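You operate a simulated robot arm through the tools that you are given. There is no shell and no other tool. Be economical: measure what you need, move in short steps, check, and stop when the job is done.

The job below is to be done with a simulated two-armed robot. You get a single attempt, and the scene is never put back.

## Task
Clamp piston TWO in the collar on the plate and slide it to the green patch.
Fine: hold the plate by its black post with one hand whenever the other moves the red tab slide: draw the slide out to its stop, stand the piston in the collar, push the slide in to its stop; then slide the plate onto the patch. Keep fingers clear of what closes; do no harm.

The check looks at the end state, three seconds after you hand in, the way a careful person would. Anything else that was tipped, shoved, dropped, spilled or broken makes it a failure.

## Robot
Two 7-joint arms with fingered hands on one trunk, on a base that drives. Base frame: it is fixed to the floor where the robot stands at the start and does not move with it; the origin is under the middle of the robot, x ahead of it, y to its left, z up; the surface under the hand at the start is at about z = 850. Units: mm, degrees, N and s.
The left shoulder is at the start at [80, 198, 1465], the right one opposite. With the tool pointing down near the work surface each hand reaches from about 100 to 720 mm from the robot's upright axis, wherever it stands, measured 20 degrees to its own side. Places, roughly: bottom ring with a blue lug [700, -100, 900]; collar on the plate [600, 200, 900]; long orange lever [800, 600, 1100]; middle ring with a yellow lug [700, -100, 900]; red tab slide [600, 100, 900]; top ring with a red lug [700, -100, 1000]. Payload 4 kg a hand.
Tool frame (each hand has its own): the origin (TCP) lies between the finger pads and is the grasp point; the fingertips stand 26 mm ahead of it; z points along the fingers, y is the line along which they close. Largest opening 132 mm; the body of the gripper starts 73 mm behind the TCP. The gripper is a hand of 4 fingers: y runs from the thumb to the fingers, the wrist lies at [0, 0, -239] in the tool frame, and closing takes about 1.5 s.
Orientation is told as [roll, pitch, yaw] about the base's x, y, z axes, in that order, counted from this pose: with the fingers straight down and closing along the base's y, the tool's x points along the base's -x, its y along +y and its z along -z.

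## Interface
- The arms move only by the tool play_rows. It takes "left_targets", "right_targets" or both (then of equal length, played together; a hand with none holds still); each is a list of rows, each a list of 7 numbers: the shift along the tool's x, y, z in mm, then the turn, a rotation vector about the tool's x, y, z in degrees, then the finger opening in mm, from 0 to 132. In form: [[x, y, z, rx, ry, rz, hand], ...]. A call has 1 to 12 rows; each row shifts and turns the commanded pose from where the row before left it, along the tool's axes as they then stand. Rows are played at 5 a second. More than 50 mm and 8.6 degrees between two rows, or a gripper value outside its range, and nothing of the call is played. A pose out of reach is approached as far as the arm can. The call stops where the force on the tool passes 60 N (or 10 N more than at its start, if that is more) or the arm is blocked; 0.2 s more then pass. The fingers move at their own pace (about 72 mm/s each) and stop on an object; they squeeze with about 31 N. The grip force told is the motor's: it shows also when the fingers shut on nothing. Time passes only in rows, and 0.2 s behind the last, so rows that do not move let the fingers close. It gives the time, the measured TCP pose, the force on the tool (base axes), the opening and the grip force at its end, in the units of the frame above (readings bear some noise), with the torque about the TCP (base axes, N m) and any sound that the robot's microphone picked up.
- Cameras (640 x 400 px; columns grow to the right, rows downward): "scene" is now at [105.4, 22.2, 1624.9]; the picture's right is [0.30, -0.95, 0.00], its down [-0.71, -0.22, -0.66] and it looks along [0.63, 0.20, -0.75] (base axes); focal length 262 px, centre (320, 200). "left" rides on the left gripper at [-68, 2, -97] in its tool frame; the picture's right is [-0.03, -1.00, 0.00], its down [0.82, -0.02, -0.58] and it looks along [0.58, -0.01, 0.82] (tool axes); focal length 270 px, centre (320, 200). "right" rides on the right gripper at [68, 2, -97] in its tool frame; the picture's right is [-0.03, 1.00, 0.00], its down [-0.82, -0.02, -0.58] and it looks along [-0.58, -0.01, 0.82] (tool axes); focal length 270 px, centre (320, 200). There is no depth. A picture from a camera that has moved, and an enlarged one, comes with that camera's place and axes in the base frame and with its lens.
- camera(camera): a new picture of that camera. The clock stands still meanwhile.
- move_column(by): slides the trunk up (or, below 0, down) by that many mm; the arms and the scene camera ride with it, the base frame stays. It gives what a move gives, with no picture.
- roll_base(legs): drives the robot by 1 to 6 legs, each [ahead, left, turn to the left] in mm, mm and degrees, along the robot's own axes; the way and the turn of a leg run together, so that a leg with both is an arc; at most 1500 mm and 180 degrees a leg. The arms and the cameras ride along, it lands a little off, and it stops where it bumps. It gives what a move gives.
- set_grasp(shape, hand): the hand has 4 fingers and takes this shape, open, in about a second: jaw (thumb against the fingers, like two jaws); tri (thumb and two fingers); tip (a fingertip pinch); poke (one finger out to press); point (the index stretched); flat (the hand flat); cup (the hand cupped); fist (a fist). The gripper value then closes the fingers along that shape, each until it touches; the sizes above hold for jaw. It gives what a move gives, with no picture.
- head_to(pan, tilt): turns the head with the scene camera to pan (to the left, within 86 degrees either way) and tilt (down, from -29 to 69), counted from straight ahead of the robot. It gives what a move gives.
- close_up(camera, box): a new picture of the part [left, top, right, bottom] of that camera's present view, enlarged. The clock stands still meanwhile.
- finish_job(): hands the job in; it is judged then, once.

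Go step by step. Nothing tells you exact positions but the pictures and the camera data: compare them with the known pose of the tool, close in by small moves and look again before you grip or let go. The budget is 120 turns and 108 pictures, counting those below and the enlarged ones. Unless the task says otherwise, let go and move clear before handing in.

The tools are called after "Request:" as name(argument=value, ...) on one line, values as JSON. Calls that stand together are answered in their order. play_rows: Moves the arms, as the interface text tells. Its arguments: {"type":"object","properties":{"left_targets":{"type":"array"},"right_targets":{"type":"array"}},"required":[]} The other tools are called the same way: move_column (by) slides the trunk up or down; set_grasp (shape, hand) gives the hand a shape; roll_base (legs) drives the base; head_to (pan, tilt) turns the head that bears the scene camera; camera (camera) takes a picture; close_up (camera, box) takes an enlarged picture of a part of a camera's view; finish_job () hands the job in.

At the start:

```text
clock: 0.0
left_position: [315.8, 440.6, 999.9]
left_orientation: [0.1, 0.0, 0.0]
left_wrist_force: [-0.4, 0.3, 0.3]
left_ft_torque: [0.0, 0.0, -0.01]
left_gripper_width: 131.7
left_grasp_force: 0.0
left_shape: jaw
right_position: [634.0, 7.8, 1099.8]
right_orientation: [0.1, 0.1, 0.0]
right_wrist_force: [-0.4, -1.0, -0.3]
right_ft_torque: [0.0, -0.01, 0.01]
right_gripper_width: 132.0
right_grasp_force: 0.0
right_shape: jaw
trunk travel left (down, up): [-775.0, 65.0]
robot x, y, heading: [3.3, -0.7, 0.0]
head pan, tilt: [17.5, 48.3]
```

scene: 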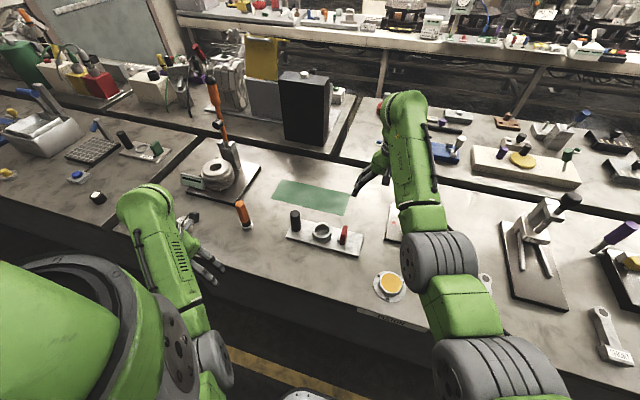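
right: 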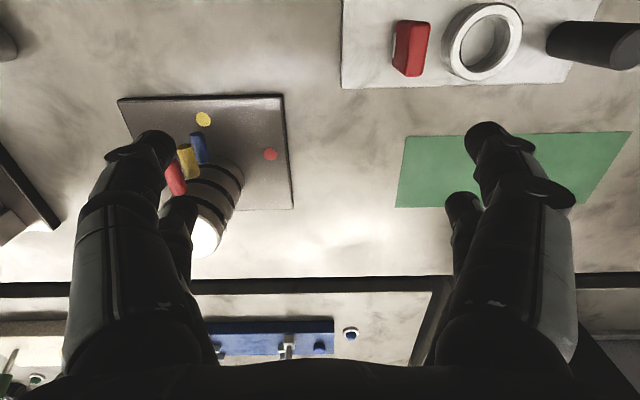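
left: 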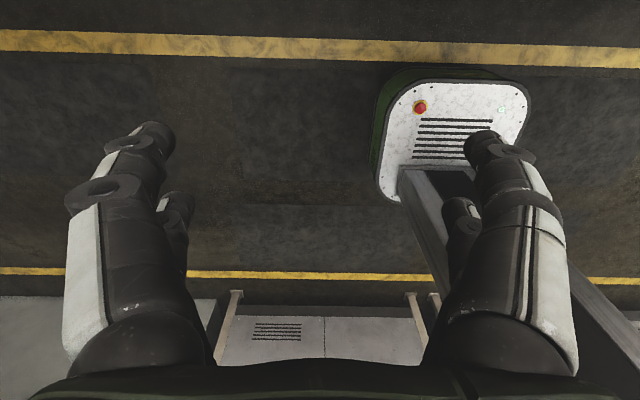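

I see the plate with black post, collar and red tab near the table edge, the green patch behind it, and an orange-and-dark piston-like thing to its left. I'll enlarge to find piston TWO.

Request:
close_up(camera="scene", box=[170, 130, 430, 300])

Request:
close_up(camera="scene", box=[0, 60, 230, 220])

Request:
close_up(camera="scene", box=[400, 90, 640, 370])

```text
2.35 times, centred on (300, 215) of scene
camera zoom: at [105.4, 22.2, 1624.9], right [0.3, -0.95, 0.0], down [-0.71, -0.22, -0.66], along [0.63, 0.2, -0.75], focal length 617 px, centre (367, 165)
```

zoom: 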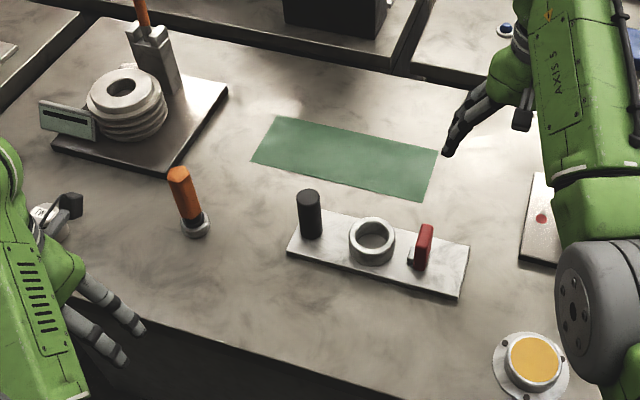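

```text
2.50 times, centred on (115, 140) of scene
camera zoom: at [105.4, 22.2, 1624.9], right [0.3, -0.95, 0.0], down [-0.71, -0.22, -0.66], along [0.63, 0.2, -0.75], focal length 655 px, centre (832, 350)
```

zoom: 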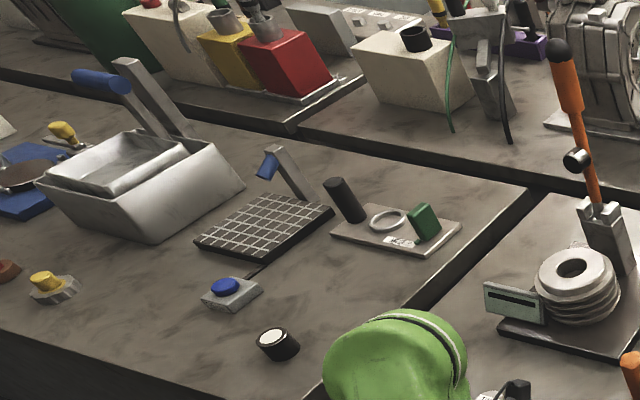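

```text
1.43 times, centred on (520, 230) of scene
camera zoom: at [105.4, 22.2, 1624.9], right [0.3, -0.95, 0.0], down [-0.71, -0.22, -0.66], along [0.63, 0.2, -0.75], focal length 374 px, centre (34, 157)
```

zoom: 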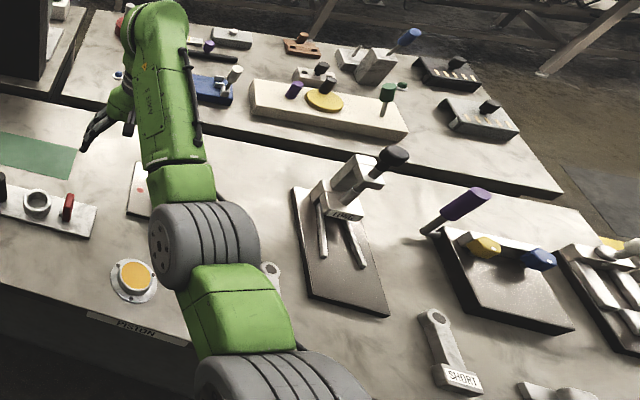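

Several labelled things stand around, with a "PISTON" label at the table edge. I look closer at candidates, and pan the head.

Request:
close_up(camera="scene", box=[350, 250, 510, 350])

Request:
close_up(camera="scene", box=[160, 180, 280, 255])

Request:
head_to(pan=-30, tilt=55)

Request:
camera(camera="scene")

```text
4.00 times, centred on (430, 300) of scene
camera zoom: at [105.4, 22.2, 1624.9], right [0.3, -0.95, 0.0], down [-0.71, -0.22, -0.66], along [0.63, 0.2, -0.75], focal length 1049 px, centre (-120, -200)
```

zoom: 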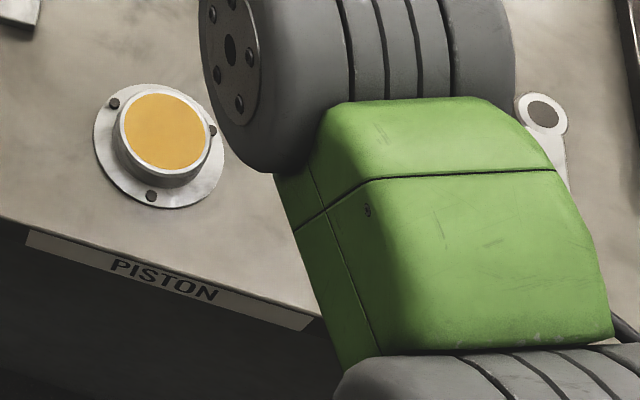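

```text
5.33 times, centred on (220, 218) of scene
camera zoom: at [105.4, 22.2, 1624.9], right [0.3, -0.95, 0.0], down [-0.71, -0.22, -0.66], along [0.63, 0.2, -0.75], focal length 1398 px, centre (853, 107)
```

zoom: 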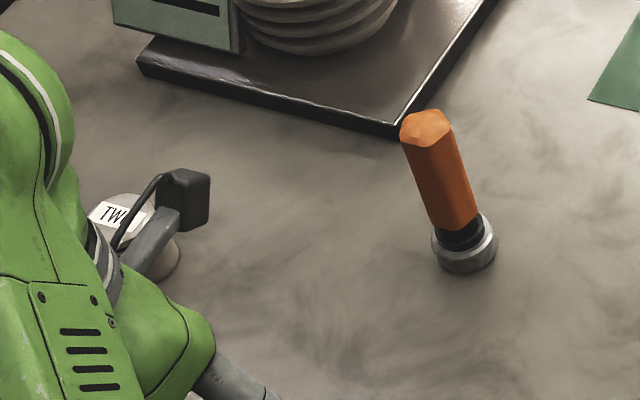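

```text
clock: 1.1
left_position: [316.7, 438.3, 999.1]
left_orientation: [0.0, 0.0, 0.1]
left_wrist_force: [0.3, 0.1, 0.2]
left_ft_torque: [0.0, 0.0, -0.04]
left_gripper_width: 132.1
left_grasp_force: 0.1
left_shape: jaw
right_position: [635.0, 6.4, 1099.9]
right_orientation: [0.1, 0.0, -0.1]
right_wrist_force: [-0.3, -0.1, 0.1]
right_ft_torque: [0.01, 0.0, -0.02]
right_gripper_width: 131.9
right_grasp_force: 0.0
right_shape: jaw
trunk travel left (down, up): [-775.0, 65.0]
robot x, y, heading: [-0.2, 0.6, -0.0]
head pan, tilt: [-30.0, 55.0]
```

```text
99 pictures are left
camera scene: at [93.0, -37.2, 1616.2], right [-0.5, -0.87, 0.0], down [-0.71, 0.41, -0.57], along [0.5, -0.29, -0.82], focal length 262 px, centre (320, 200)
```

scene: 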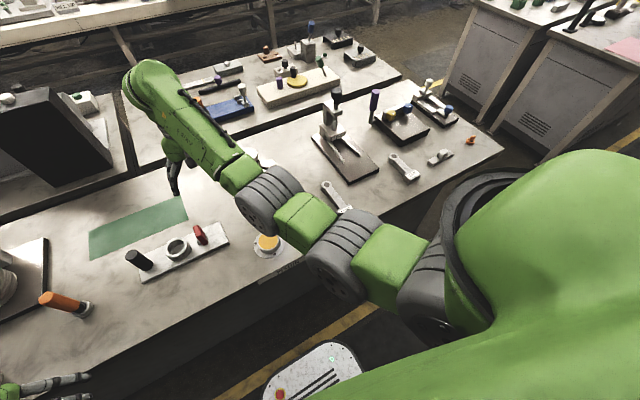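

A "TW…" label shows on something behind the left hand, near (470, 630). I move the left hand aside and look there.

Request:
play_rows(left_targets=[[0, -45, -20, 0, 0, 0, 132], [0, -45, -20, 0, 0, 0, 132], [0, -45, -20, 0, 0, 0, 132], [0, -45, -20, 0, 0, 0, 132], [0, -45, -20, 0, 0, 0, 132]])

Request:
head_to(pan=40, tilt=50)

Request:
camera(camera="scene")

```text
clock: 1.8
left_position: [368.0, 386.3, 1110.6]
left_orientation: [7.3, -11.4, 0.6]
left_wrist_force: [-0.4, -0.6, -0.1]
left_ft_torque: [0.02, -0.01, -0.01]
left_gripper_width: 131.9
left_grasp_force: 0.0
left_shape: jaw
left hand out of reach, approached as far as the arm can: row 3
right_position: [634.6, 6.8, 1099.3]
right_orientation: [0.1, 0.0, 0.1]
right_wrist_force: [0.1, -0.7, -0.4]
right_ft_torque: [-0.02, 0.02, -0.02]
right_gripper_width: 131.7
right_grasp_force: 0.1
right_shape: jaw
trunk travel left (down, up): [-775.0, 65.0]
robot x, y, heading: [2.7, -5.8, -0.0]
head pan, tilt: [-30.0, 55.0]
stopped in row 3 (left hand): the arm was blocked; the commanded pose is now the measured one
```

```text
clock: 3.2
left_position: [366.4, 389.6, 1112.1]
left_orientation: [7.3, -11.5, 0.8]
left_wrist_force: [0.9, -0.7, 0.1]
left_ft_torque: [0.01, -0.02, 0.03]
left_gripper_width: 131.7
left_grasp_force: 0.0
left_shape: jaw
right_position: [633.6, 7.3, 1099.3]
right_orientation: [-0.1, -0.1, 0.0]
right_wrist_force: [0.5, -0.5, -0.3]
right_ft_torque: [0.0, -0.01, -0.01]
right_gripper_width: 132.0
right_grasp_force: 0.1
right_shape: jaw
trunk travel left (down, up): [-775.0, 65.0]
robot x, y, heading: [-2.5, 1.3, 0.1]
head pan, tilt: [40.0, 50.0]
```

```text
98 pictures are left
camera scene: at [89.8, 48.2, 1622.6], right [0.64, -0.77, 0.0], down [-0.59, -0.49, -0.64], along [0.49, 0.41, -0.77], focal length 262 px, centre (320, 200)
```

scene: 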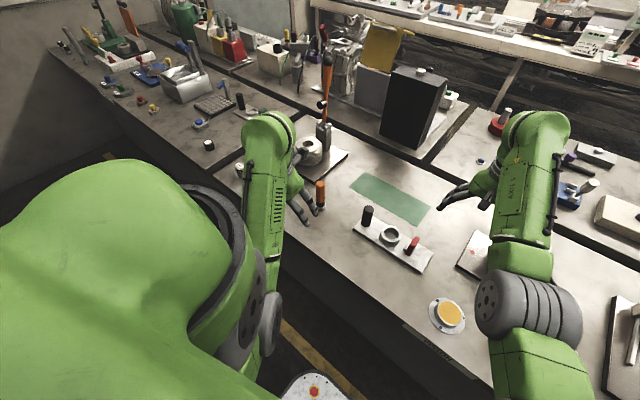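

Request:
close_up(camera="scene", box=[200, 140, 280, 190])

```text
8.00 times, centred on (240, 165) of scene
camera zoom: at [89.8, 48.2, 1622.6], right [0.64, -0.77, 0.0], down [-0.59, -0.49, -0.64], along [0.49, 0.41, -0.77], focal length 2097 px, centre (960, 480)
```

zoom: 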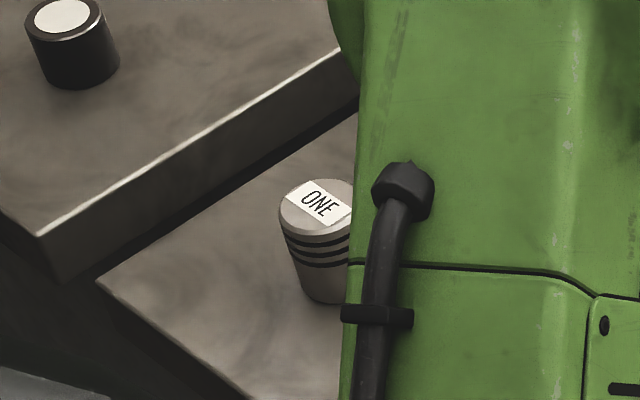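

Pistons stand upright with labels on top; ONE is the far-left one, TWO is hidden behind the left arm. I level the left hand and bring it forward and inward.

Request:
play_rows(left_targets=[[-30, -20, 0, 3.6, 5.7, 0, 132], [-30, -20, 0, 3.7, 5.7, 0, 132], [-40, -25, 0, 0, 0, 0, 132], [-40, -25, 0, 0, 0, 0, 132], [-40, -25, 0, 0, 0, 0, 132]])

Request:
camera(camera="scene")

Request:
camera(camera="left")

```text
clock: 4.4
left_position: [526.8, 394.6, 1071.9]
left_orientation: [-0.1, 0.2, 0.4]
left_wrist_force: [0.6, -0.4, -0.2]
left_ft_torque: [-0.02, 0.02, 0.03]
left_gripper_width: 131.8
left_grasp_force: 0.0
left_shape: jaw
left hand out of reach, approached as far as the arm can: row 1, 2, 3, 4, 5
right_position: [636.0, 7.9, 1098.6]
right_orientation: [0.0, 0.1, 0.1]
right_wrist_force: [0.0, -0.1, -0.1]
right_ft_torque: [0.02, 0.01, -0.02]
right_gripper_width: 131.6
right_grasp_force: 0.1
right_shape: jaw
trunk travel left (down, up): [-775.0, 65.0]
robot x, y, heading: [0.9, 1.2, 0.0]
head pan, tilt: [40.0, 50.0]
```

```text
96 pictures are left
camera scene: at [92.6, 49.0, 1622.4], right [0.64, -0.77, 0.0], down [-0.59, -0.49, -0.64], along [0.49, 0.41, -0.77], focal length 262 px, centre (320, 200)
```

scene: 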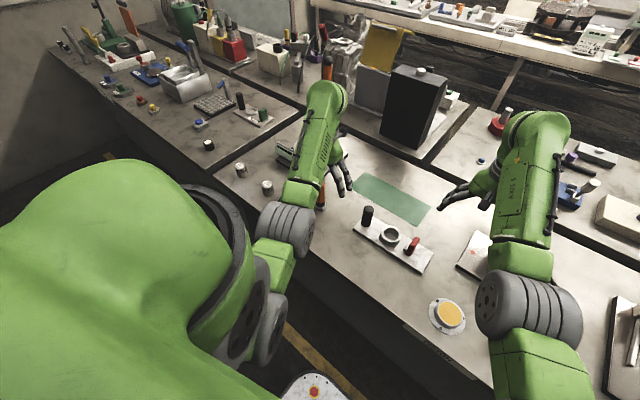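

```text
95 pictures are left
camera left: at [596.7, 397.1, 1168.3], right [0.03, -1.0, 0.0], down [-0.81, -0.03, 0.58], along [-0.58, -0.02, -0.81], focal length 270 px, centre (320, 200)
```

left: 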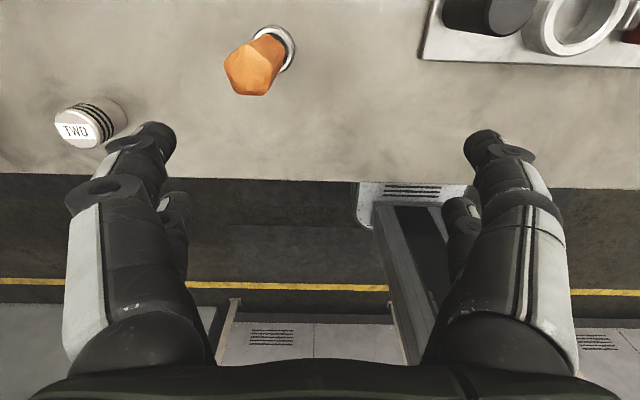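

Piston TWO is visible at about (490, 630), ONE beyond it. I take enlarged views to measure pistons and plate.

Request:
close_up(camera="scene", box=[210, 140, 306, 200])

Request:
close_up(camera="scene", box=[330, 160, 458, 290])

Request:
camera(camera="right")

```text
6.67 times, centred on (258, 170) of scene
camera zoom: at [92.6, 49.0, 1622.4], right [0.64, -0.77, 0.0], down [-0.59, -0.49, -0.64], along [0.49, 0.41, -0.77], focal length 1748 px, centre (733, 400)
```

zoom: 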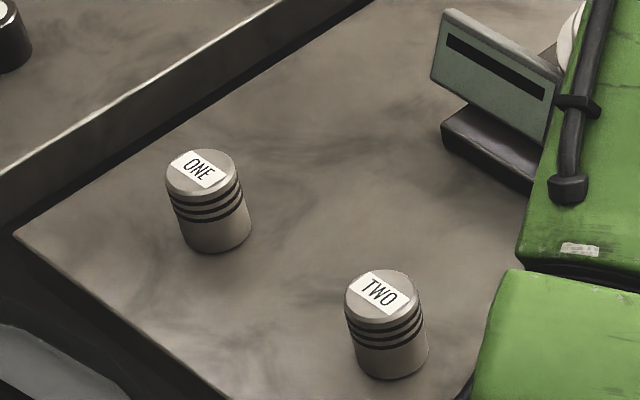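

```text
3.08 times, centred on (394, 225) of scene
camera zoom: at [92.6, 49.0, 1622.4], right [0.64, -0.77, 0.0], down [-0.59, -0.49, -0.64], along [0.49, 0.41, -0.77], focal length 807 px, centre (92, 123)
```

zoom: 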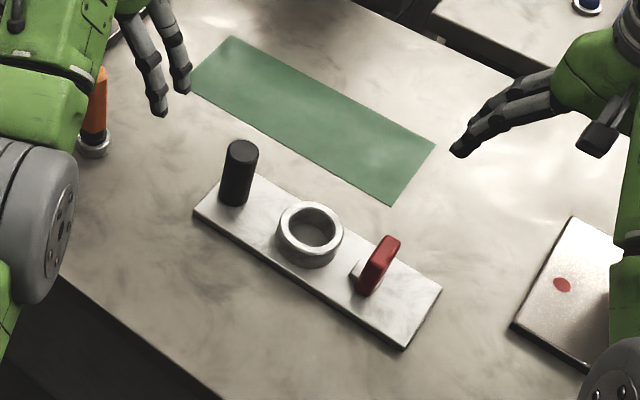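

```text
92 pictures are left
camera right: at [567.6, 9.4, 1195.0], right [0.03, 1.0, 0.0], down [0.82, -0.02, 0.58], along [0.58, -0.01, -0.82], focal length 270 px, centre (320, 200)
```

right: 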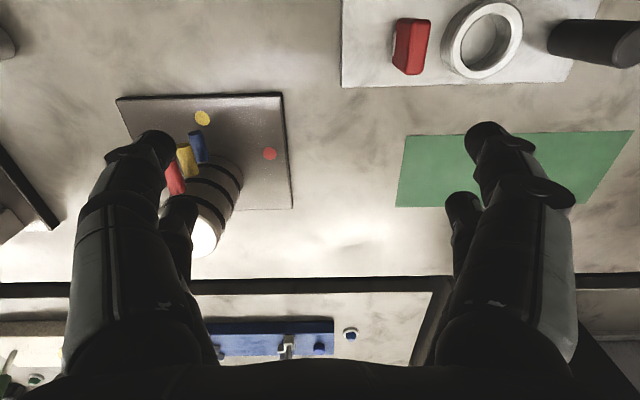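

Piston TWO is at about (481, 633), 43 mm wide and 58 high; the plate is axis-aligned, centre (599, 157), with post (592, 259), collar (598, 167), tab (596, 90); the patch centre is about (768, 260). I check where the left arm's commanded pose sits.

Request:
play_rows(left_targets=[[0, 0, 0, 0, 0, 0, 132], [0, 0, 0, 0, 0, 0, 132]])

```text
clock: 5.0
left_position: [525.8, 392.7, 1073.1]
left_orientation: [-0.2, 0.0, 0.4]
left_wrist_force: [-0.1, 0.6, -0.8]
left_ft_torque: [0.02, 0.03, 0.0]
left_gripper_width: 131.8
left_grasp_force: 0.1
left_shape: jaw
right_position: [635.7, 7.2, 1099.5]
right_orientation: [0.0, 0.0, 0.0]
right_wrist_force: [0.6, -0.1, 1.0]
right_ft_torque: [0.01, 0.05, -0.01]
right_gripper_width: 131.9
right_grasp_force: 0.2
right_shape: jaw
trunk travel left (down, up): [-775.0, 65.0]
robot x, y, heading: [0.8, -0.4, -0.1]
head pan, tilt: [40.0, 50.0]
```

The commanded pose matches. I now turn the left hand 90° so it closes along x.

Request:
play_rows(left_targets=[[0, 0, 0, 0, 0, -8.18, 132], [0, 0, 0, 0, 0, -8.18, 132], [0, 0, 0, 0, 0, -8.18, 132], [0, 0, 0, 0, 0, -8.18, 132], [0, 0, 0, 0, 0, -8.18, 132], [0, 0, 0, 0, 0, -8.18, 132], [0, 0, 0, 0, 0, -8.18, 132], [0, 0, 0, 0, 0, -8.18, 132], [0, 0, 0, 0, 0, -8.18, 132], [0, 0, 0, 0, 0, -8.18, 132], [0, 0, 0, 0, 0, -8.6, 132], [0, 0, 0, 0, 0, 0, 132]])

```text
clock: 7.6
left_position: [-41.7, 656.5, 1072.7]
left_orientation: [0.0, 0.1, 81.5]
left_wrist_force: [0.8, -0.2, 0.2]
left_ft_torque: [0.0, -0.02, 0.0]
left_gripper_width: 131.9
left_grasp_force: 0.0
left_shape: jaw
left hand out of reach, approached as far as the arm can: row 1, 2, 3, 4, 5, 6, 7, 8, 9, 10, 11
right_position: [634.3, 7.6, 1099.9]
right_orientation: [0.1, 0.1, 0.0]
right_wrist_force: [-0.1, -0.1, -0.4]
right_ft_torque: [0.0, 0.0, 0.05]
right_gripper_width: 131.9
right_grasp_force: 0.0
right_shape: jaw
trunk travel left (down, up): [-775.0, 65.0]
robot x, y, heading: [-0.5, 0.4, 0.2]
head pan, tilt: [40.0, 50.0]
```

The hand swung round because yaw is limited to one side for this arm; nothing lies at that height there. I turn the other way (toward yaw −90), and then bring it back over the table.

Request:
play_rows(left_targets=[[0, 0, 0, 0, 0, 8.2, 132], [0, 0, 0, 0, 0, 8.2, 132], [0, 0, 0, 0, 0, 8.2, 132], [0, 0, 0, 0, 0, 8.2, 132], [0, 0, 0, 0, 0, 8.2, 132], [0, 0, 0, 0, 0, 8.2, 132], [0, 0, 0, 0, 0, 8.2, 132], [0, 0, 0, 0, 0, 8.2, 132], [0, 0, 0, 0, 0, 8.2, 132], [0, 0, 0, 0, 0, 7.7, 132], [0, 0, 0, 0, 0, 0, 132]])

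Request:
camera(camera="scene")

```text
clock: 10.0
left_position: [-40.3, 654.9, 1073.5]
left_orientation: [-0.1, 0.1, -0.1]
left_wrist_force: [-0.7, 0.1, 0.7]
left_ft_torque: [-0.02, 0.03, 0.0]
left_gripper_width: 131.8
left_grasp_force: 0.0
left_shape: jaw
right_position: [635.0, 7.1, 1100.3]
right_orientation: [0.0, 0.1, 0.0]
right_wrist_force: [-0.4, -0.1, 0.4]
right_ft_torque: [0.01, -0.03, -0.04]
right_gripper_width: 132.0
right_grasp_force: 0.0
right_shape: jaw
trunk travel left (down, up): [-775.0, 65.0]
robot x, y, heading: [0.1, -1.9, -0.0]
head pan, tilt: [40.0, 50.0]
```

```text
91 pictures are left
camera scene: at [89.5, 48.2, 1622.7], right [0.64, -0.77, 0.0], down [-0.59, -0.49, -0.64], along [0.49, 0.41, -0.77], focal length 262 px, centre (320, 200)
```

scene: 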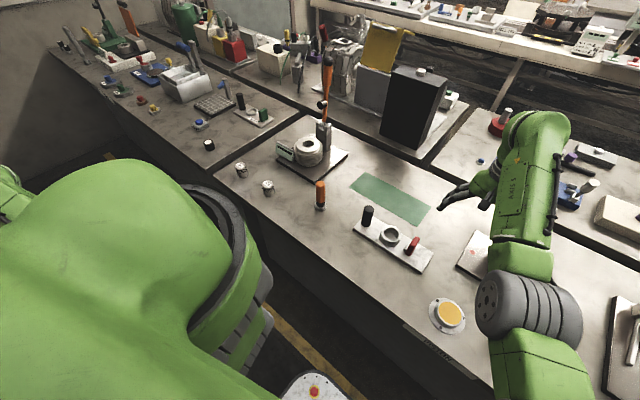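

Nothing was disturbed. I bring the left hand forward, then rotate to −90.

Request:
play_rows(left_targets=[[-46, -15, 0, 0, 0, 0, 132], [-46, -15, 0, 0, 0, 0, 132], [-46, -15, 0, 0, 0, 0, 132], [-46, -15, 0, 0, 0, 0, 132], [-46, -15, 0, 0, 0, 0, 132], [-46, -15, 0, 0, 0, 0, 132], [-46, -15, 0, 0, 0, 0, 132], [-46, -15, 0, 0, 0, 0, 132], [-46, -15, 0, 0, 0, 0, 132], [0, 0, 0, 0, 0, 0, 132]])

Request:
play_rows(left_targets=[[0, 0, 0, 0, 0, 8.2, 132], [0, 0, 0, 0, 0, 8.2, 132], [0, 0, 0, 0, 0, 8.2, 132], [0, 0, 0, 0, 0, 8.2, 132], [0, 0, 0, 0, 0, 8.2, 132], [0, 0, 0, 0, 0, 8.2, 132], [0, 0, 0, 0, 0, 8.2, 132], [0, 0, 0, 0, 0, 8.2, 132], [0, 0, 0, 0, 0, 8.2, 132], [0, 0, 0, 0, 0, 8.2, 132], [0, 0, 0, 0, 0, 8, 132], [0, 0, 0, 0, 0, 0, 132]])

```text
clock: 12.2
left_position: [372.8, 521.8, 1072.8]
left_orientation: [-0.1, 0.0, 0.0]
left_wrist_force: [-0.7, -0.2, -0.3]
left_ft_torque: [0.0, 0.02, -0.05]
left_gripper_width: 132.1
left_grasp_force: 0.0
left_shape: jaw
left hand out of reach, approached as far as the arm can: row 5
right_position: [633.9, 7.8, 1100.1]
right_orientation: [0.0, 0.0, 0.0]
right_wrist_force: [-1.2, -0.3, 0.6]
right_ft_torque: [-0.01, -0.02, 0.01]
right_gripper_width: 131.9
right_grasp_force: 0.1
right_shape: jaw
trunk travel left (down, up): [-775.0, 65.0]
robot x, y, heading: [-3.0, -1.8, 0.0]
head pan, tilt: [40.0, 50.0]
```

```text
clock: 14.8
left_position: [373.5, 523.2, 1070.2]
left_orientation: [0.0, -0.1, -90.1]
left_wrist_force: [-0.6, 0.4, 0.2]
left_ft_torque: [0.0, -0.01, 0.03]
left_gripper_width: 132.1
left_grasp_force: 0.2
left_shape: jaw
right_position: [633.8, 7.9, 1099.1]
right_orientation: [-0.1, -0.1, 0.0]
right_wrist_force: [1.1, -0.7, 0.5]
right_ft_torque: [0.0, 0.01, 0.01]
right_gripper_width: 131.9
right_grasp_force: 0.1
right_shape: jaw
trunk travel left (down, up): [-775.0, 65.0]
robot x, y, heading: [-0.4, -0.4, 0.2]
head pan, tilt: [40.0, 50.0]
```

The −90 yaw works. I bring the left hand over the post and turn the right hand likewise.

Request:
play_rows(left_targets=[[-30, 20, 0, 0, 0, 0, 132], [-30, 20, 0, 0, 0, 0, 132], [-30, 20, 0, 0, 0, 0, 132], [-30, 20, 0, 0, 0, 0, 132], [-30, 20, 0, 0, 0, 0, 132], [-30, 20, 0, 0, 0, 0, 132], [-30, 20, 0, 0, 0, 0, 132], [-30, 20, 0, 0, 0, 0, 132], [-25, 20, 0, 0, 0, 0, 132], [0, 20, 0, 0, 0, 0, 132], [0, 19, 0, 0, 0, 0, 132], [0, 0, 0, 0, 0, 0, 132]], right_targets=[[0, 0, 0, 0, 0, 8.2, 132], [0, 0, 0, 0, 0, 8.2, 132], [0, 0, 0, 0, 0, 8.2, 132], [0, 0, 0, 0, 0, 8.2, 132], [0, 0, 0, 0, 0, 8.2, 132], [0, 0, 0, 0, 0, 8.2, 132], [0, 0, 0, 0, 0, 8.2, 132], [0, 0, 0, 0, 0, 8.2, 132], [0, 0, 0, 0, 0, 8.2, 132], [0, 0, 0, 0, 0, 8.2, 132], [0, 0, 0, 0, 0, 8, 132], [0, 0, 0, 0, 0, 0, 132]])

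Request:
camera(camera="left")

Request:
camera(camera="right")

Request:
camera(camera="scene")

```text
clock: 17.4
left_position: [593.4, 255.6, 1072.3]
left_orientation: [0.1, -0.1, -90.0]
left_wrist_force: [-0.6, 0.0, -0.7]
left_ft_torque: [0.0, 0.01, -0.01]
left_gripper_width: 131.9
left_grasp_force: 0.0
left_shape: jaw
right_position: [635.6, 7.5, 1100.3]
right_orientation: [0.0, -0.1, -90.1]
right_wrist_force: [0.8, 0.2, 1.0]
right_ft_torque: [0.0, 0.0, 0.0]
right_gripper_width: 132.0
right_grasp_force: 0.1
right_shape: jaw
trunk travel left (down, up): [-775.0, 65.0]
robot x, y, heading: [-2.4, -0.1, 0.1]
head pan, tilt: [40.0, 50.0]
```

```text
90 pictures are left
camera left: at [595.5, 188.2, 1169.1], right [-1.0, -0.02, 0.0], down [-0.02, 0.82, 0.58], along [-0.01, 0.58, -0.82], focal length 270 px, centre (320, 200)
```

left: 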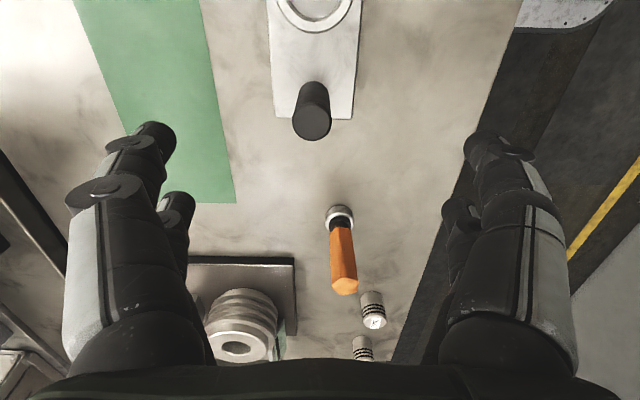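

```text
89 pictures are left
camera right: at [635.7, 75.1, 1196.0], right [1.0, -0.03, 0.0], down [-0.02, -0.82, 0.58], along [-0.02, -0.58, -0.82], focal length 270 px, centre (320, 200)
```

right: 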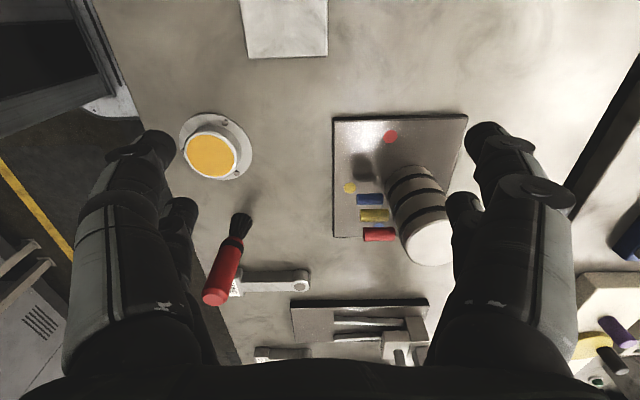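

```text
88 pictures are left
camera scene: at [89.3, 47.8, 1622.7], right [0.64, -0.77, 0.0], down [-0.59, -0.49, -0.64], along [0.49, 0.41, -0.77], focal length 262 px, centre (320, 200)
```

scene: 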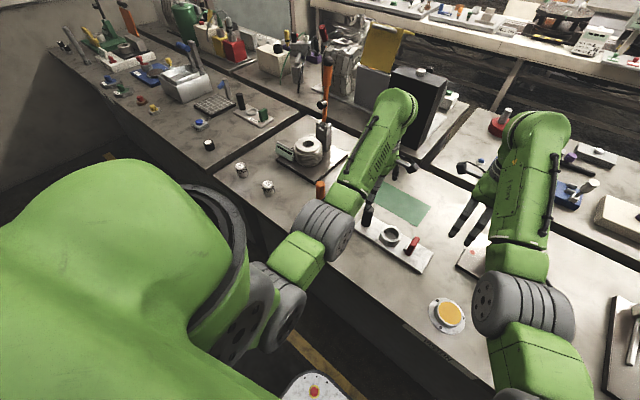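

Post axis reads about (600, 262). I lower the left hand over it in two steps.

Request:
play_rows(left_targets=[[5, 6, 40, 0, 0, 0, 132], [0, 0, 40, 0, 0, 0, 132], [0, 0, 20, 0, 0, 0, 132], [0, 0, 0, 0, 0, 0, 132]])

Request:
camera(camera="left")

```text
clock: 18.4
left_position: [598.6, 261.9, 971.8]
left_orientation: [-0.1, -0.1, -90.0]
left_wrist_force: [0.0, 0.2, 0.4]
left_ft_torque: [-0.03, 0.04, 0.0]
left_gripper_width: 132.0
left_grasp_force: 0.1
left_shape: jaw
right_position: [633.9, 7.2, 1098.8]
right_orientation: [0.0, 0.1, -90.0]
right_wrist_force: [-0.4, -0.1, -0.7]
right_ft_torque: [-0.03, -0.02, -0.01]
right_gripper_width: 131.9
right_grasp_force: 0.1
right_shape: jaw
trunk travel left (down, up): [-775.0, 65.0]
robot x, y, heading: [1.3, 2.5, 0.0]
head pan, tilt: [40.0, 50.0]
```

```text
87 pictures are left
camera left: at [601.2, 194.4, 1068.3], right [-1.0, -0.02, 0.0], down [-0.02, 0.82, 0.58], along [-0.01, 0.58, -0.82], focal length 270 px, centre (320, 200)
```

left: 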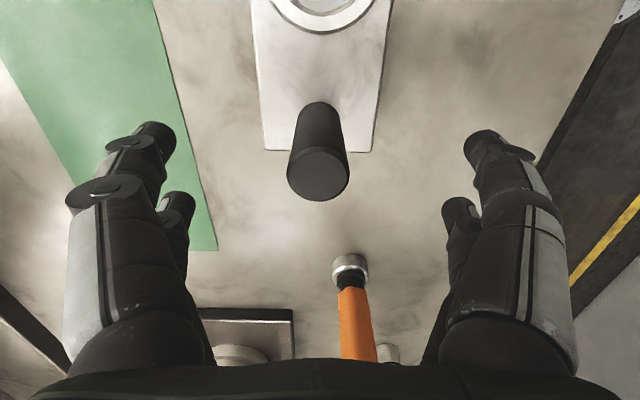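

Aligned. Lowering around the post and closing.

Request:
play_rows(left_targets=[[0, 0, 30, 0, 0, 0, 132], [0, 0, 30, 0, 0, 0, 132], [0, 0, 0, 0, 0, 0, 80], [0, 0, 0, 0, 0, 0, 40], [0, 0, 0, 0, 0, 0, 0], [0, 0, 0, 0, 0, 0, 0], [0, 0, 0, 0, 0, 0, 0], [0, 0, 0, 0, 0, 0, 0], [0, 0, 0, 0, 0, 0, 0], [0, 0, 0, 0, 0, 0, 0]])

Request:
camera(camera="left")

```text
clock: 20.6
left_position: [599.5, 262.7, 910.8]
left_orientation: [0.0, -0.2, -90.1]
left_wrist_force: [-0.5, 1.0, 0.5]
left_ft_torque: [-0.07, 0.02, -0.06]
left_gripper_width: 0.0
left_grasp_force: 30.7
left_shape: jaw
right_position: [634.7, 8.0, 1099.3]
right_orientation: [0.0, -0.1, -90.1]
right_wrist_force: [1.1, -0.7, 0.5]
right_ft_torque: [0.01, -0.03, -0.03]
right_gripper_width: 132.0
right_grasp_force: 0.0
right_shape: jaw
trunk travel left (down, up): [-775.0, 65.0]
robot x, y, heading: [-0.1, -3.5, 0.0]
head pan, tilt: [40.0, 50.0]
```

```text
86 pictures are left
camera left: at [602.6, 194.6, 1007.6], right [-1.0, -0.02, 0.0], down [-0.02, 0.82, 0.58], along [-0.02, 0.58, -0.82], focal length 270 px, centre (320, 200)
```

left: 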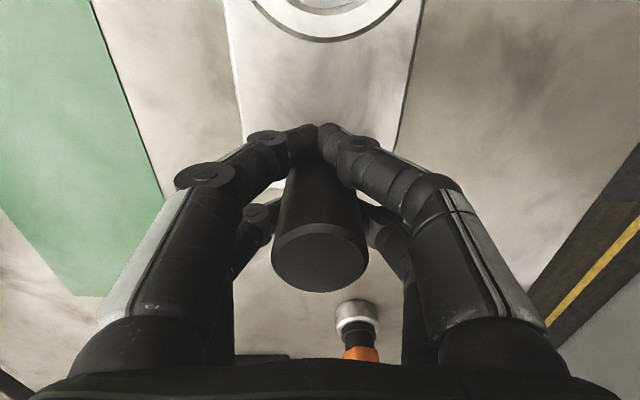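

The two finger pairs closed on either side of the post, not on it. I open, rise and try the "tri" shape.

Request:
play_rows(left_targets=[[0, 0, 0, 0, 0, 0, 132], [0, 0, 0, 0, 0, 0, 132], [0, 0, 0, 0, 0, 0, 132], [0, 0, 0, 0, 0, 0, 132], [0, 0, 0, 0, 0, 0, 132], [0, 0, -40, 0, 0, 0, 132], [0, 0, -40, 0, 0, 0, 132], [0, 0, 0, 0, 0, 0, 132]])

Request:
set_grasp(hand="left", shape="tri")

Request:
camera(camera="left")

```text
clock: 22.4
left_position: [599.8, 261.5, 991.2]
left_orientation: [-0.1, -0.2, -90.1]
left_wrist_force: [-0.5, -1.1, -0.1]
left_ft_torque: [0.01, 0.0, 0.01]
left_gripper_width: 132.0
left_grasp_force: 0.2
left_shape: jaw
right_position: [634.7, 7.8, 1099.7]
right_orientation: [0.0, 0.1, -90.0]
right_wrist_force: [0.2, 0.6, 0.5]
right_ft_torque: [0.0, 0.04, -0.03]
right_gripper_width: 132.1
right_grasp_force: 0.1
right_shape: jaw
trunk travel left (down, up): [-775.0, 65.0]
robot x, y, heading: [-2.0, 0.2, -0.1]
head pan, tilt: [40.0, 50.0]
```

```text
clock: 23.3
left_position: [600.0, 260.8, 990.0]
left_orientation: [0.0, -0.1, -90.0]
left_wrist_force: [0.4, 0.8, 0.3]
left_ft_torque: [0.01, -0.03, 0.0]
left_gripper_width: 131.8
left_grasp_force: 0.1
left_shape: tri
right_position: [634.5, 6.6, 1098.3]
right_orientation: [0.0, 0.0, -90.0]
right_wrist_force: [-0.1, -0.9, -0.2]
right_ft_torque: [0.02, 0.0, 0.02]
right_gripper_width: 131.9
right_grasp_force: 0.1
right_shape: jaw
trunk travel left (down, up): [-775.0, 65.0]
robot x, y, heading: [0.6, 2.1, 0.0]
head pan, tilt: [40.0, 50.0]
```

```text
85 pictures are left
camera left: at [602.0, 192.8, 1087.5], right [-1.0, -0.02, 0.0], down [-0.02, 0.82, 0.58], along [-0.01, 0.58, -0.82], focal length 270 px, centre (320, 200)
```

left: 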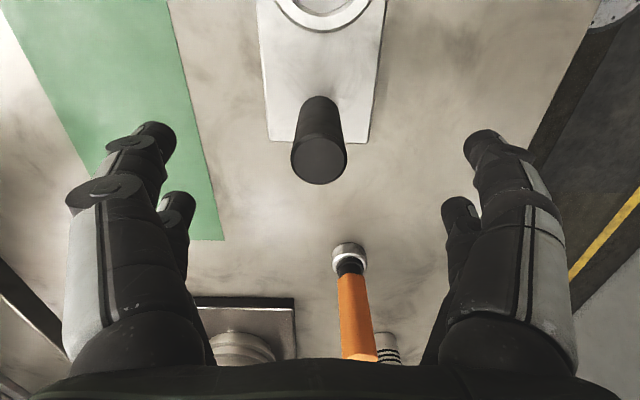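

I close "tri" in the air above the post to see how the fingers meet.

Request:
play_rows(left_targets=[[0, 0, -20, 0, 0, 0, 132], [0, 0, 0, 0, 0, 0, 60], [0, 0, 0, 0, 0, 0, 30], [0, 0, 0, 0, 0, 0, 30], [0, 0, 0, 0, 0, 0, 30], [0, 0, 0, 0, 0, 0, 30], [0, 0, 0, 0, 0, 0, 30]])

Request:
camera(camera="left")

Request:
set_grasp(hand="left", shape="tip")

Request:
play_rows(left_targets=[[0, 0, 0, 0, 0, 0, 60], [0, 0, 0, 0, 0, 0, 30], [0, 0, 0, 0, 0, 0, 30], [0, 0, 0, 0, 0, 0, 30], [0, 0, 0, 0, 0, 0, 30], [0, 0, 0, 0, 0, 0, 30]])

Request:
camera(camera="left")

```text
clock: 24.9
left_position: [599.2, 261.8, 1011.3]
left_orientation: [0.0, -0.1, -89.9]
left_wrist_force: [-0.7, 0.4, 0.8]
left_ft_torque: [0.02, 0.0, 0.0]
left_gripper_width: 30.3
left_grasp_force: 0.0
left_shape: tri
right_position: [635.0, 7.1, 1099.4]
right_orientation: [0.0, 0.1, -90.1]
right_wrist_force: [-0.2, -0.1, -0.5]
right_ft_torque: [0.01, -0.02, 0.02]
right_gripper_width: 131.9
right_grasp_force: 0.0
right_shape: jaw
trunk travel left (down, up): [-775.0, 65.0]
robot x, y, heading: [-2.6, 0.2, 0.1]
head pan, tilt: [40.0, 50.0]
```

```text
84 pictures are left
camera left: at [602.2, 193.2, 1107.7], right [-1.0, -0.02, 0.0], down [-0.02, 0.82, 0.58], along [-0.01, 0.58, -0.82], focal length 270 px, centre (320, 200)
```

left: 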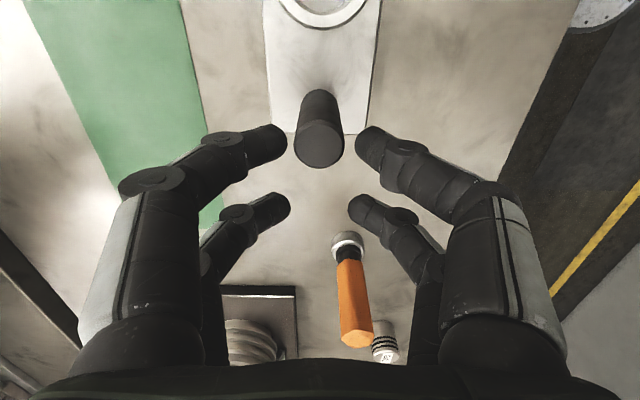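

```text
clock: 25.8
left_position: [600.0, 260.5, 1010.9]
left_orientation: [0.0, -0.1, -90.0]
left_wrist_force: [0.0, -0.5, -0.2]
left_ft_torque: [-0.02, 0.03, -0.04]
left_gripper_width: 131.6
left_grasp_force: 0.0
left_shape: tip
right_position: [635.1, 8.1, 1099.5]
right_orientation: [0.0, 0.0, -90.0]
right_wrist_force: [0.3, 0.1, 0.4]
right_ft_torque: [-0.02, -0.02, 0.01]
right_gripper_width: 131.6
right_grasp_force: 0.0
right_shape: jaw
trunk travel left (down, up): [-775.0, 65.0]
robot x, y, heading: [2.3, -1.5, -0.0]
head pan, tilt: [40.0, 50.0]
```

```text
clock: 27.2
left_position: [600.2, 260.5, 1011.9]
left_orientation: [0.0, -0.1, -90.0]
left_wrist_force: [0.0, -0.2, -0.9]
left_ft_torque: [-0.01, 0.05, 0.0]
left_gripper_width: 30.3
left_grasp_force: 0.1
left_shape: tip
right_position: [634.0, 6.1, 1099.8]
right_orientation: [0.0, -0.1, -90.0]
right_wrist_force: [0.3, 0.0, -1.4]
right_ft_torque: [0.0, -0.02, 0.0]
right_gripper_width: 131.8
right_grasp_force: 0.1
right_shape: jaw
trunk travel left (down, up): [-775.0, 65.0]
robot x, y, heading: [3.9, -0.2, -0.1]
head pan, tilt: [40.0, 50.0]
```

```text
83 pictures are left
camera left: at [602.2, 193.2, 1107.7], right [-1.0, -0.02, 0.0], down [-0.02, 0.82, 0.58], along [-0.01, 0.58, -0.82], focal length 270 px, centre (320, 200)
```

left: 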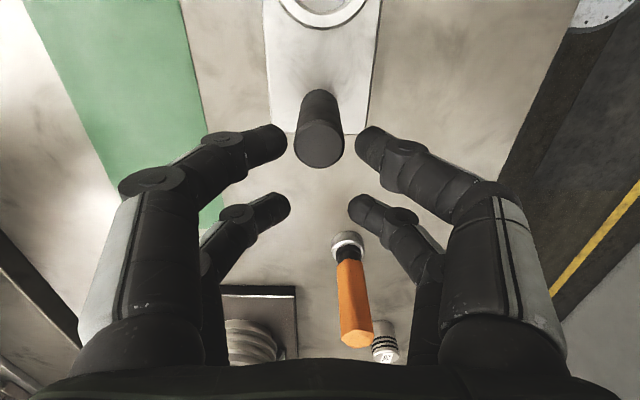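

All shapes are two finger pairs about ±19 mm from the TCP in tool x. So I shift so the front pair meets the post's diameter (TCP at y ≈ 281), and close there.

Request:
set_grasp(hand="left", shape="jaw")

Request:
play_rows(left_targets=[[20, 0, 40, 0, 0, 0, 132], [0, 0, 40, 0, 0, 0, 132], [0, 0, 20, 0, 0, 0, 100], [0, 0, 0, 0, 0, 0, 60], [0, 0, 0, 0, 0, 0, 40], [0, 0, 0, 0, 0, 0, 0], [0, 0, 0, 0, 0, 0, 0], [0, 0, 0, 0, 0, 0, 0], [0, 0, 0, 0, 0, 0, 0], [0, 0, 0, 0, 0, 0, 0]])

Request:
camera(camera="left")

```text
clock: 28.1
left_position: [599.6, 260.8, 1010.7]
left_orientation: [-0.1, -0.2, -90.0]
left_wrist_force: [0.8, -0.6, 0.2]
left_ft_torque: [0.01, 0.01, 0.01]
left_gripper_width: 131.8
left_grasp_force: 0.1
left_shape: jaw
right_position: [633.9, 7.4, 1098.6]
right_orientation: [0.0, 0.0, -90.0]
right_wrist_force: [0.0, 1.1, 0.6]
right_ft_torque: [0.01, 0.03, 0.0]
right_gripper_width: 131.8
right_grasp_force: 0.0
right_shape: jaw
trunk travel left (down, up): [-775.0, 65.0]
robot x, y, heading: [0.8, 3.9, 0.1]
head pan, tilt: [40.0, 50.0]
```

```text
clock: 30.3
left_position: [596.7, 283.0, 909.5]
left_orientation: [-0.1, -0.1, -90.0]
left_wrist_force: [1.1, -0.4, 1.1]
left_ft_torque: [0.07, 0.04, 0.01]
left_gripper_width: 11.9
left_grasp_force: 31.0
left_shape: jaw
right_position: [635.1, 6.8, 1097.3]
right_orientation: [-0.1, 0.0, -90.0]
right_wrist_force: [-0.1, 0.5, -0.2]
right_ft_torque: [0.03, -0.01, 0.01]
right_gripper_width: 131.7
right_grasp_force: 0.0
right_shape: jaw
trunk travel left (down, up): [-775.0, 65.0]
robot x, y, heading: [0.9, -0.8, -0.0]
head pan, tilt: [40.0, 50.0]
```

```text
82 pictures are left
camera left: at [599.8, 213.9, 1006.6], right [-1.0, -0.02, 0.0], down [-0.02, 0.82, 0.58], along [-0.02, 0.58, -0.82], focal length 270 px, centre (320, 200)
```

left: 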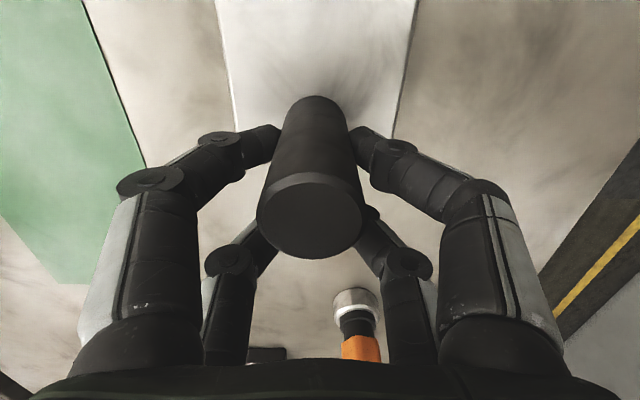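

The front pair now grips the post. Next, the right hand goes above the red tab.

Request:
play_rows(right_targets=[[40, -18, 0, 0, 0, 0, 132], [40, -18, 20, 0, 0, 0, 132], [0, 0, 40, 0, 0, 0, 132], [0, 0, 0, 0, 0, 0, 132]])

Request:
camera(camera="right")

Request:
camera(camera="scene")

```text
clock: 31.3
left_position: [597.5, 281.1, 910.0]
left_orientation: [-0.1, -0.1, -90.0]
left_wrist_force: [0.2, -0.8, -0.5]
left_ft_torque: [0.06, 0.0, 0.01]
left_gripper_width: 11.4
left_grasp_force: 30.4
left_shape: jaw
right_position: [600.4, 86.6, 1037.3]
right_orientation: [0.0, -0.1, -90.1]
right_wrist_force: [-0.4, -1.0, 0.3]
right_ft_torque: [0.0, 0.02, -0.01]
right_gripper_width: 132.0
right_grasp_force: 0.0
right_shape: jaw
trunk travel left (down, up): [-775.0, 65.0]
robot x, y, heading: [-3.6, 2.2, 0.1]
head pan, tilt: [40.0, 50.0]
```

```text
81 pictures are left
camera right: at [601.4, 154.4, 1134.5], right [1.0, -0.03, 0.0], down [-0.02, -0.82, 0.58], along [-0.01, -0.58, -0.82], focal length 270 px, centre (320, 200)
```

right: 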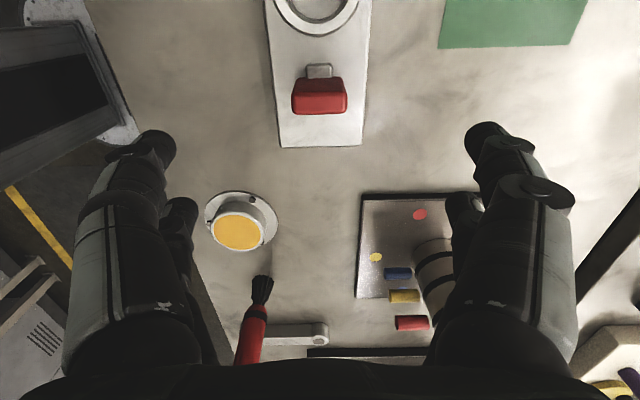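

```text
80 pictures are left
camera scene: at [90.4, 47.8, 1622.6], right [0.64, -0.77, 0.0], down [-0.59, -0.49, -0.64], along [0.49, 0.41, -0.77], focal length 262 px, centre (320, 200)
```

scene: 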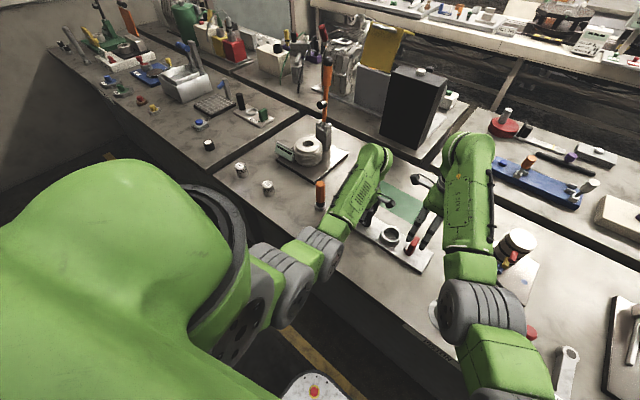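

The tab is ~44 mm wide in x, centred near x 599, y 95. I lower the right hand with its collar-side finger pair aligned to the tab, from outside, and check.

Request:
play_rows(right_targets=[[-10, 0, 40, 0, 0, 0, 110], [0, 0, 40, 0, 0, 0, 110], [0, 0, 0, 0, 0, 0, 110], [0, 0, 0, 0, 0, 0, 110]])

Request:
camera(camera="right")

Request:
close_up(camera="scene", box=[350, 180, 478, 280])

```text
clock: 32.3
left_position: [597.5, 282.5, 910.7]
left_orientation: [-0.1, 0.0, -89.9]
left_wrist_force: [-0.2, 1.0, -0.2]
left_ft_torque: [0.07, 0.03, 0.01]
left_gripper_width: 11.6
left_grasp_force: 30.9
left_shape: jaw
right_position: [600.2, 76.5, 957.7]
right_orientation: [0.0, 0.0, -90.0]
right_wrist_force: [0.6, -0.5, 0.5]
right_ft_torque: [0.02, 0.01, -0.03]
right_gripper_width: 109.9
right_grasp_force: 0.0
right_shape: jaw
trunk travel left (down, up): [-775.0, 65.0]
robot x, y, heading: [1.5, 2.4, 0.2]
head pan, tilt: [40.0, 50.0]
```

```text
79 pictures are left
camera right: at [601.7, 144.6, 1055.2], right [1.0, -0.03, 0.0], down [-0.02, -0.82, 0.58], along [-0.01, -0.58, -0.82], focal length 270 px, centre (320, 200)
```

right: 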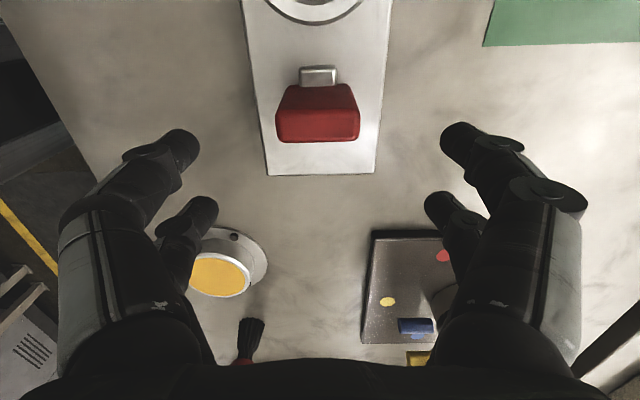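

```text
4.00 times, centred on (414, 230) of scene
camera zoom: at [90.1, 48.2, 1622.6], right [0.64, -0.77, 0.0], down [-0.59, -0.49, -0.64], along [0.49, 0.41, -0.77], focal length 1049 px, centre (-56, 80)
```

zoom: 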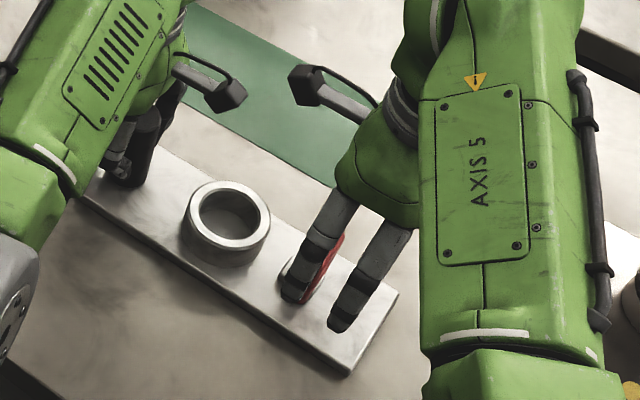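

Tab top is at z ≈ 908, y ≈ 82–103. The finger pair straddles it; I lower 55 mm and close on it.

Request:
play_rows(right_targets=[[0, 0, 30, 0, 0, 0, 110], [0, 0, 25, 0, 0, 0, 110], [0, 0, 0, 0, 0, 0, 60], [0, 0, 0, 0, 0, 0, 30], [0, 0, 0, 0, 0, 0, 0], [0, 0, 0, 0, 0, 0, 0], [0, 0, 0, 0, 0, 0, 0], [0, 0, 0, 0, 0, 0, 0], [0, 0, 0, 0, 0, 0, 0]])

Request:
camera(camera="right")

```text
clock: 34.3
left_position: [596.7, 281.6, 910.0]
left_orientation: [-0.1, -0.1, -90.0]
left_wrist_force: [0.4, -0.4, 0.0]
left_ft_torque: [0.02, 0.03, 0.01]
left_gripper_width: 11.4
left_grasp_force: 31.0
left_shape: jaw
right_position: [599.1, 76.7, 905.3]
right_orientation: [0.0, 0.0, -90.1]
right_wrist_force: [-0.9, 0.8, -0.5]
right_ft_torque: [-0.04, 0.03, -0.01]
right_gripper_width: 19.8
right_grasp_force: 31.3
right_shape: jaw
trunk travel left (down, up): [-775.0, 65.0]
robot x, y, heading: [-2.1, -0.6, 0.0]
head pan, tilt: [40.0, 50.0]
```

```text
77 pictures are left
camera right: at [600.8, 145.6, 1000.5], right [1.0, -0.03, 0.0], down [-0.02, -0.82, 0.58], along [-0.02, -0.58, -0.82], focal length 270 px, centre (320, 200)
```

right: 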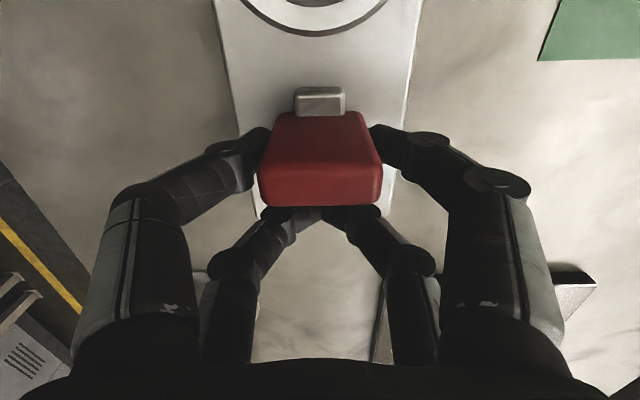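

Gripped. I draw the slide outward (−y) in small steps, watching forces.

Request:
play_rows(right_targets=[[-4, 0, 0, 0, 0, 0, 0], [-4, 0, 0, 0, 0, 0, 0], [-4, 0, 0, 0, 0, 0, 0], [0, 0, 0, 0, 0, 0, 0]])

Request:
camera(camera="right")

```text
clock: 35.3
left_position: [596.6, 282.3, 909.9]
left_orientation: [-0.2, -0.1, -90.0]
left_wrist_force: [-0.3, -4.7, 1.3]
left_ft_torque: [-0.05, 0.06, -0.08]
left_gripper_width: 11.5
left_grasp_force: 31.4
left_shape: jaw
right_position: [598.9, 65.4, 903.9]
right_orientation: [0.0, -0.1, -90.0]
right_wrist_force: [-0.8, 3.5, -1.0]
right_ft_torque: [0.02, 0.02, 0.04]
right_gripper_width: 20.1
right_grasp_force: 30.8
right_shape: jaw
trunk travel left (down, up): [-775.0, 65.0]
robot x, y, heading: [3.8, -2.6, 0.2]
head pan, tilt: [40.0, 50.0]
```

```text
76 pictures are left
camera right: at [600.1, 133.3, 1000.9], right [1.0, -0.03, 0.0], down [-0.02, -0.82, 0.58], along [-0.01, -0.58, -0.82], focal length 270 px, centre (320, 200)
```

right: 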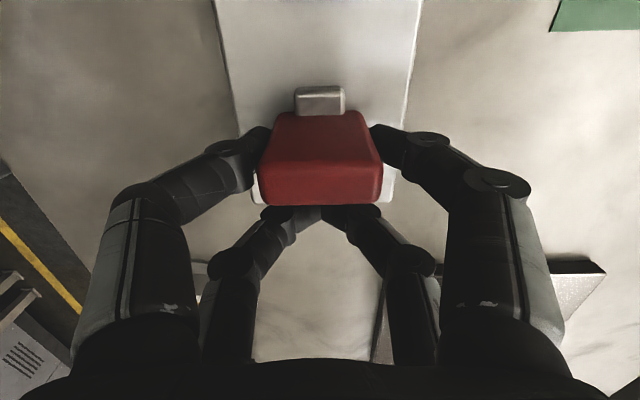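

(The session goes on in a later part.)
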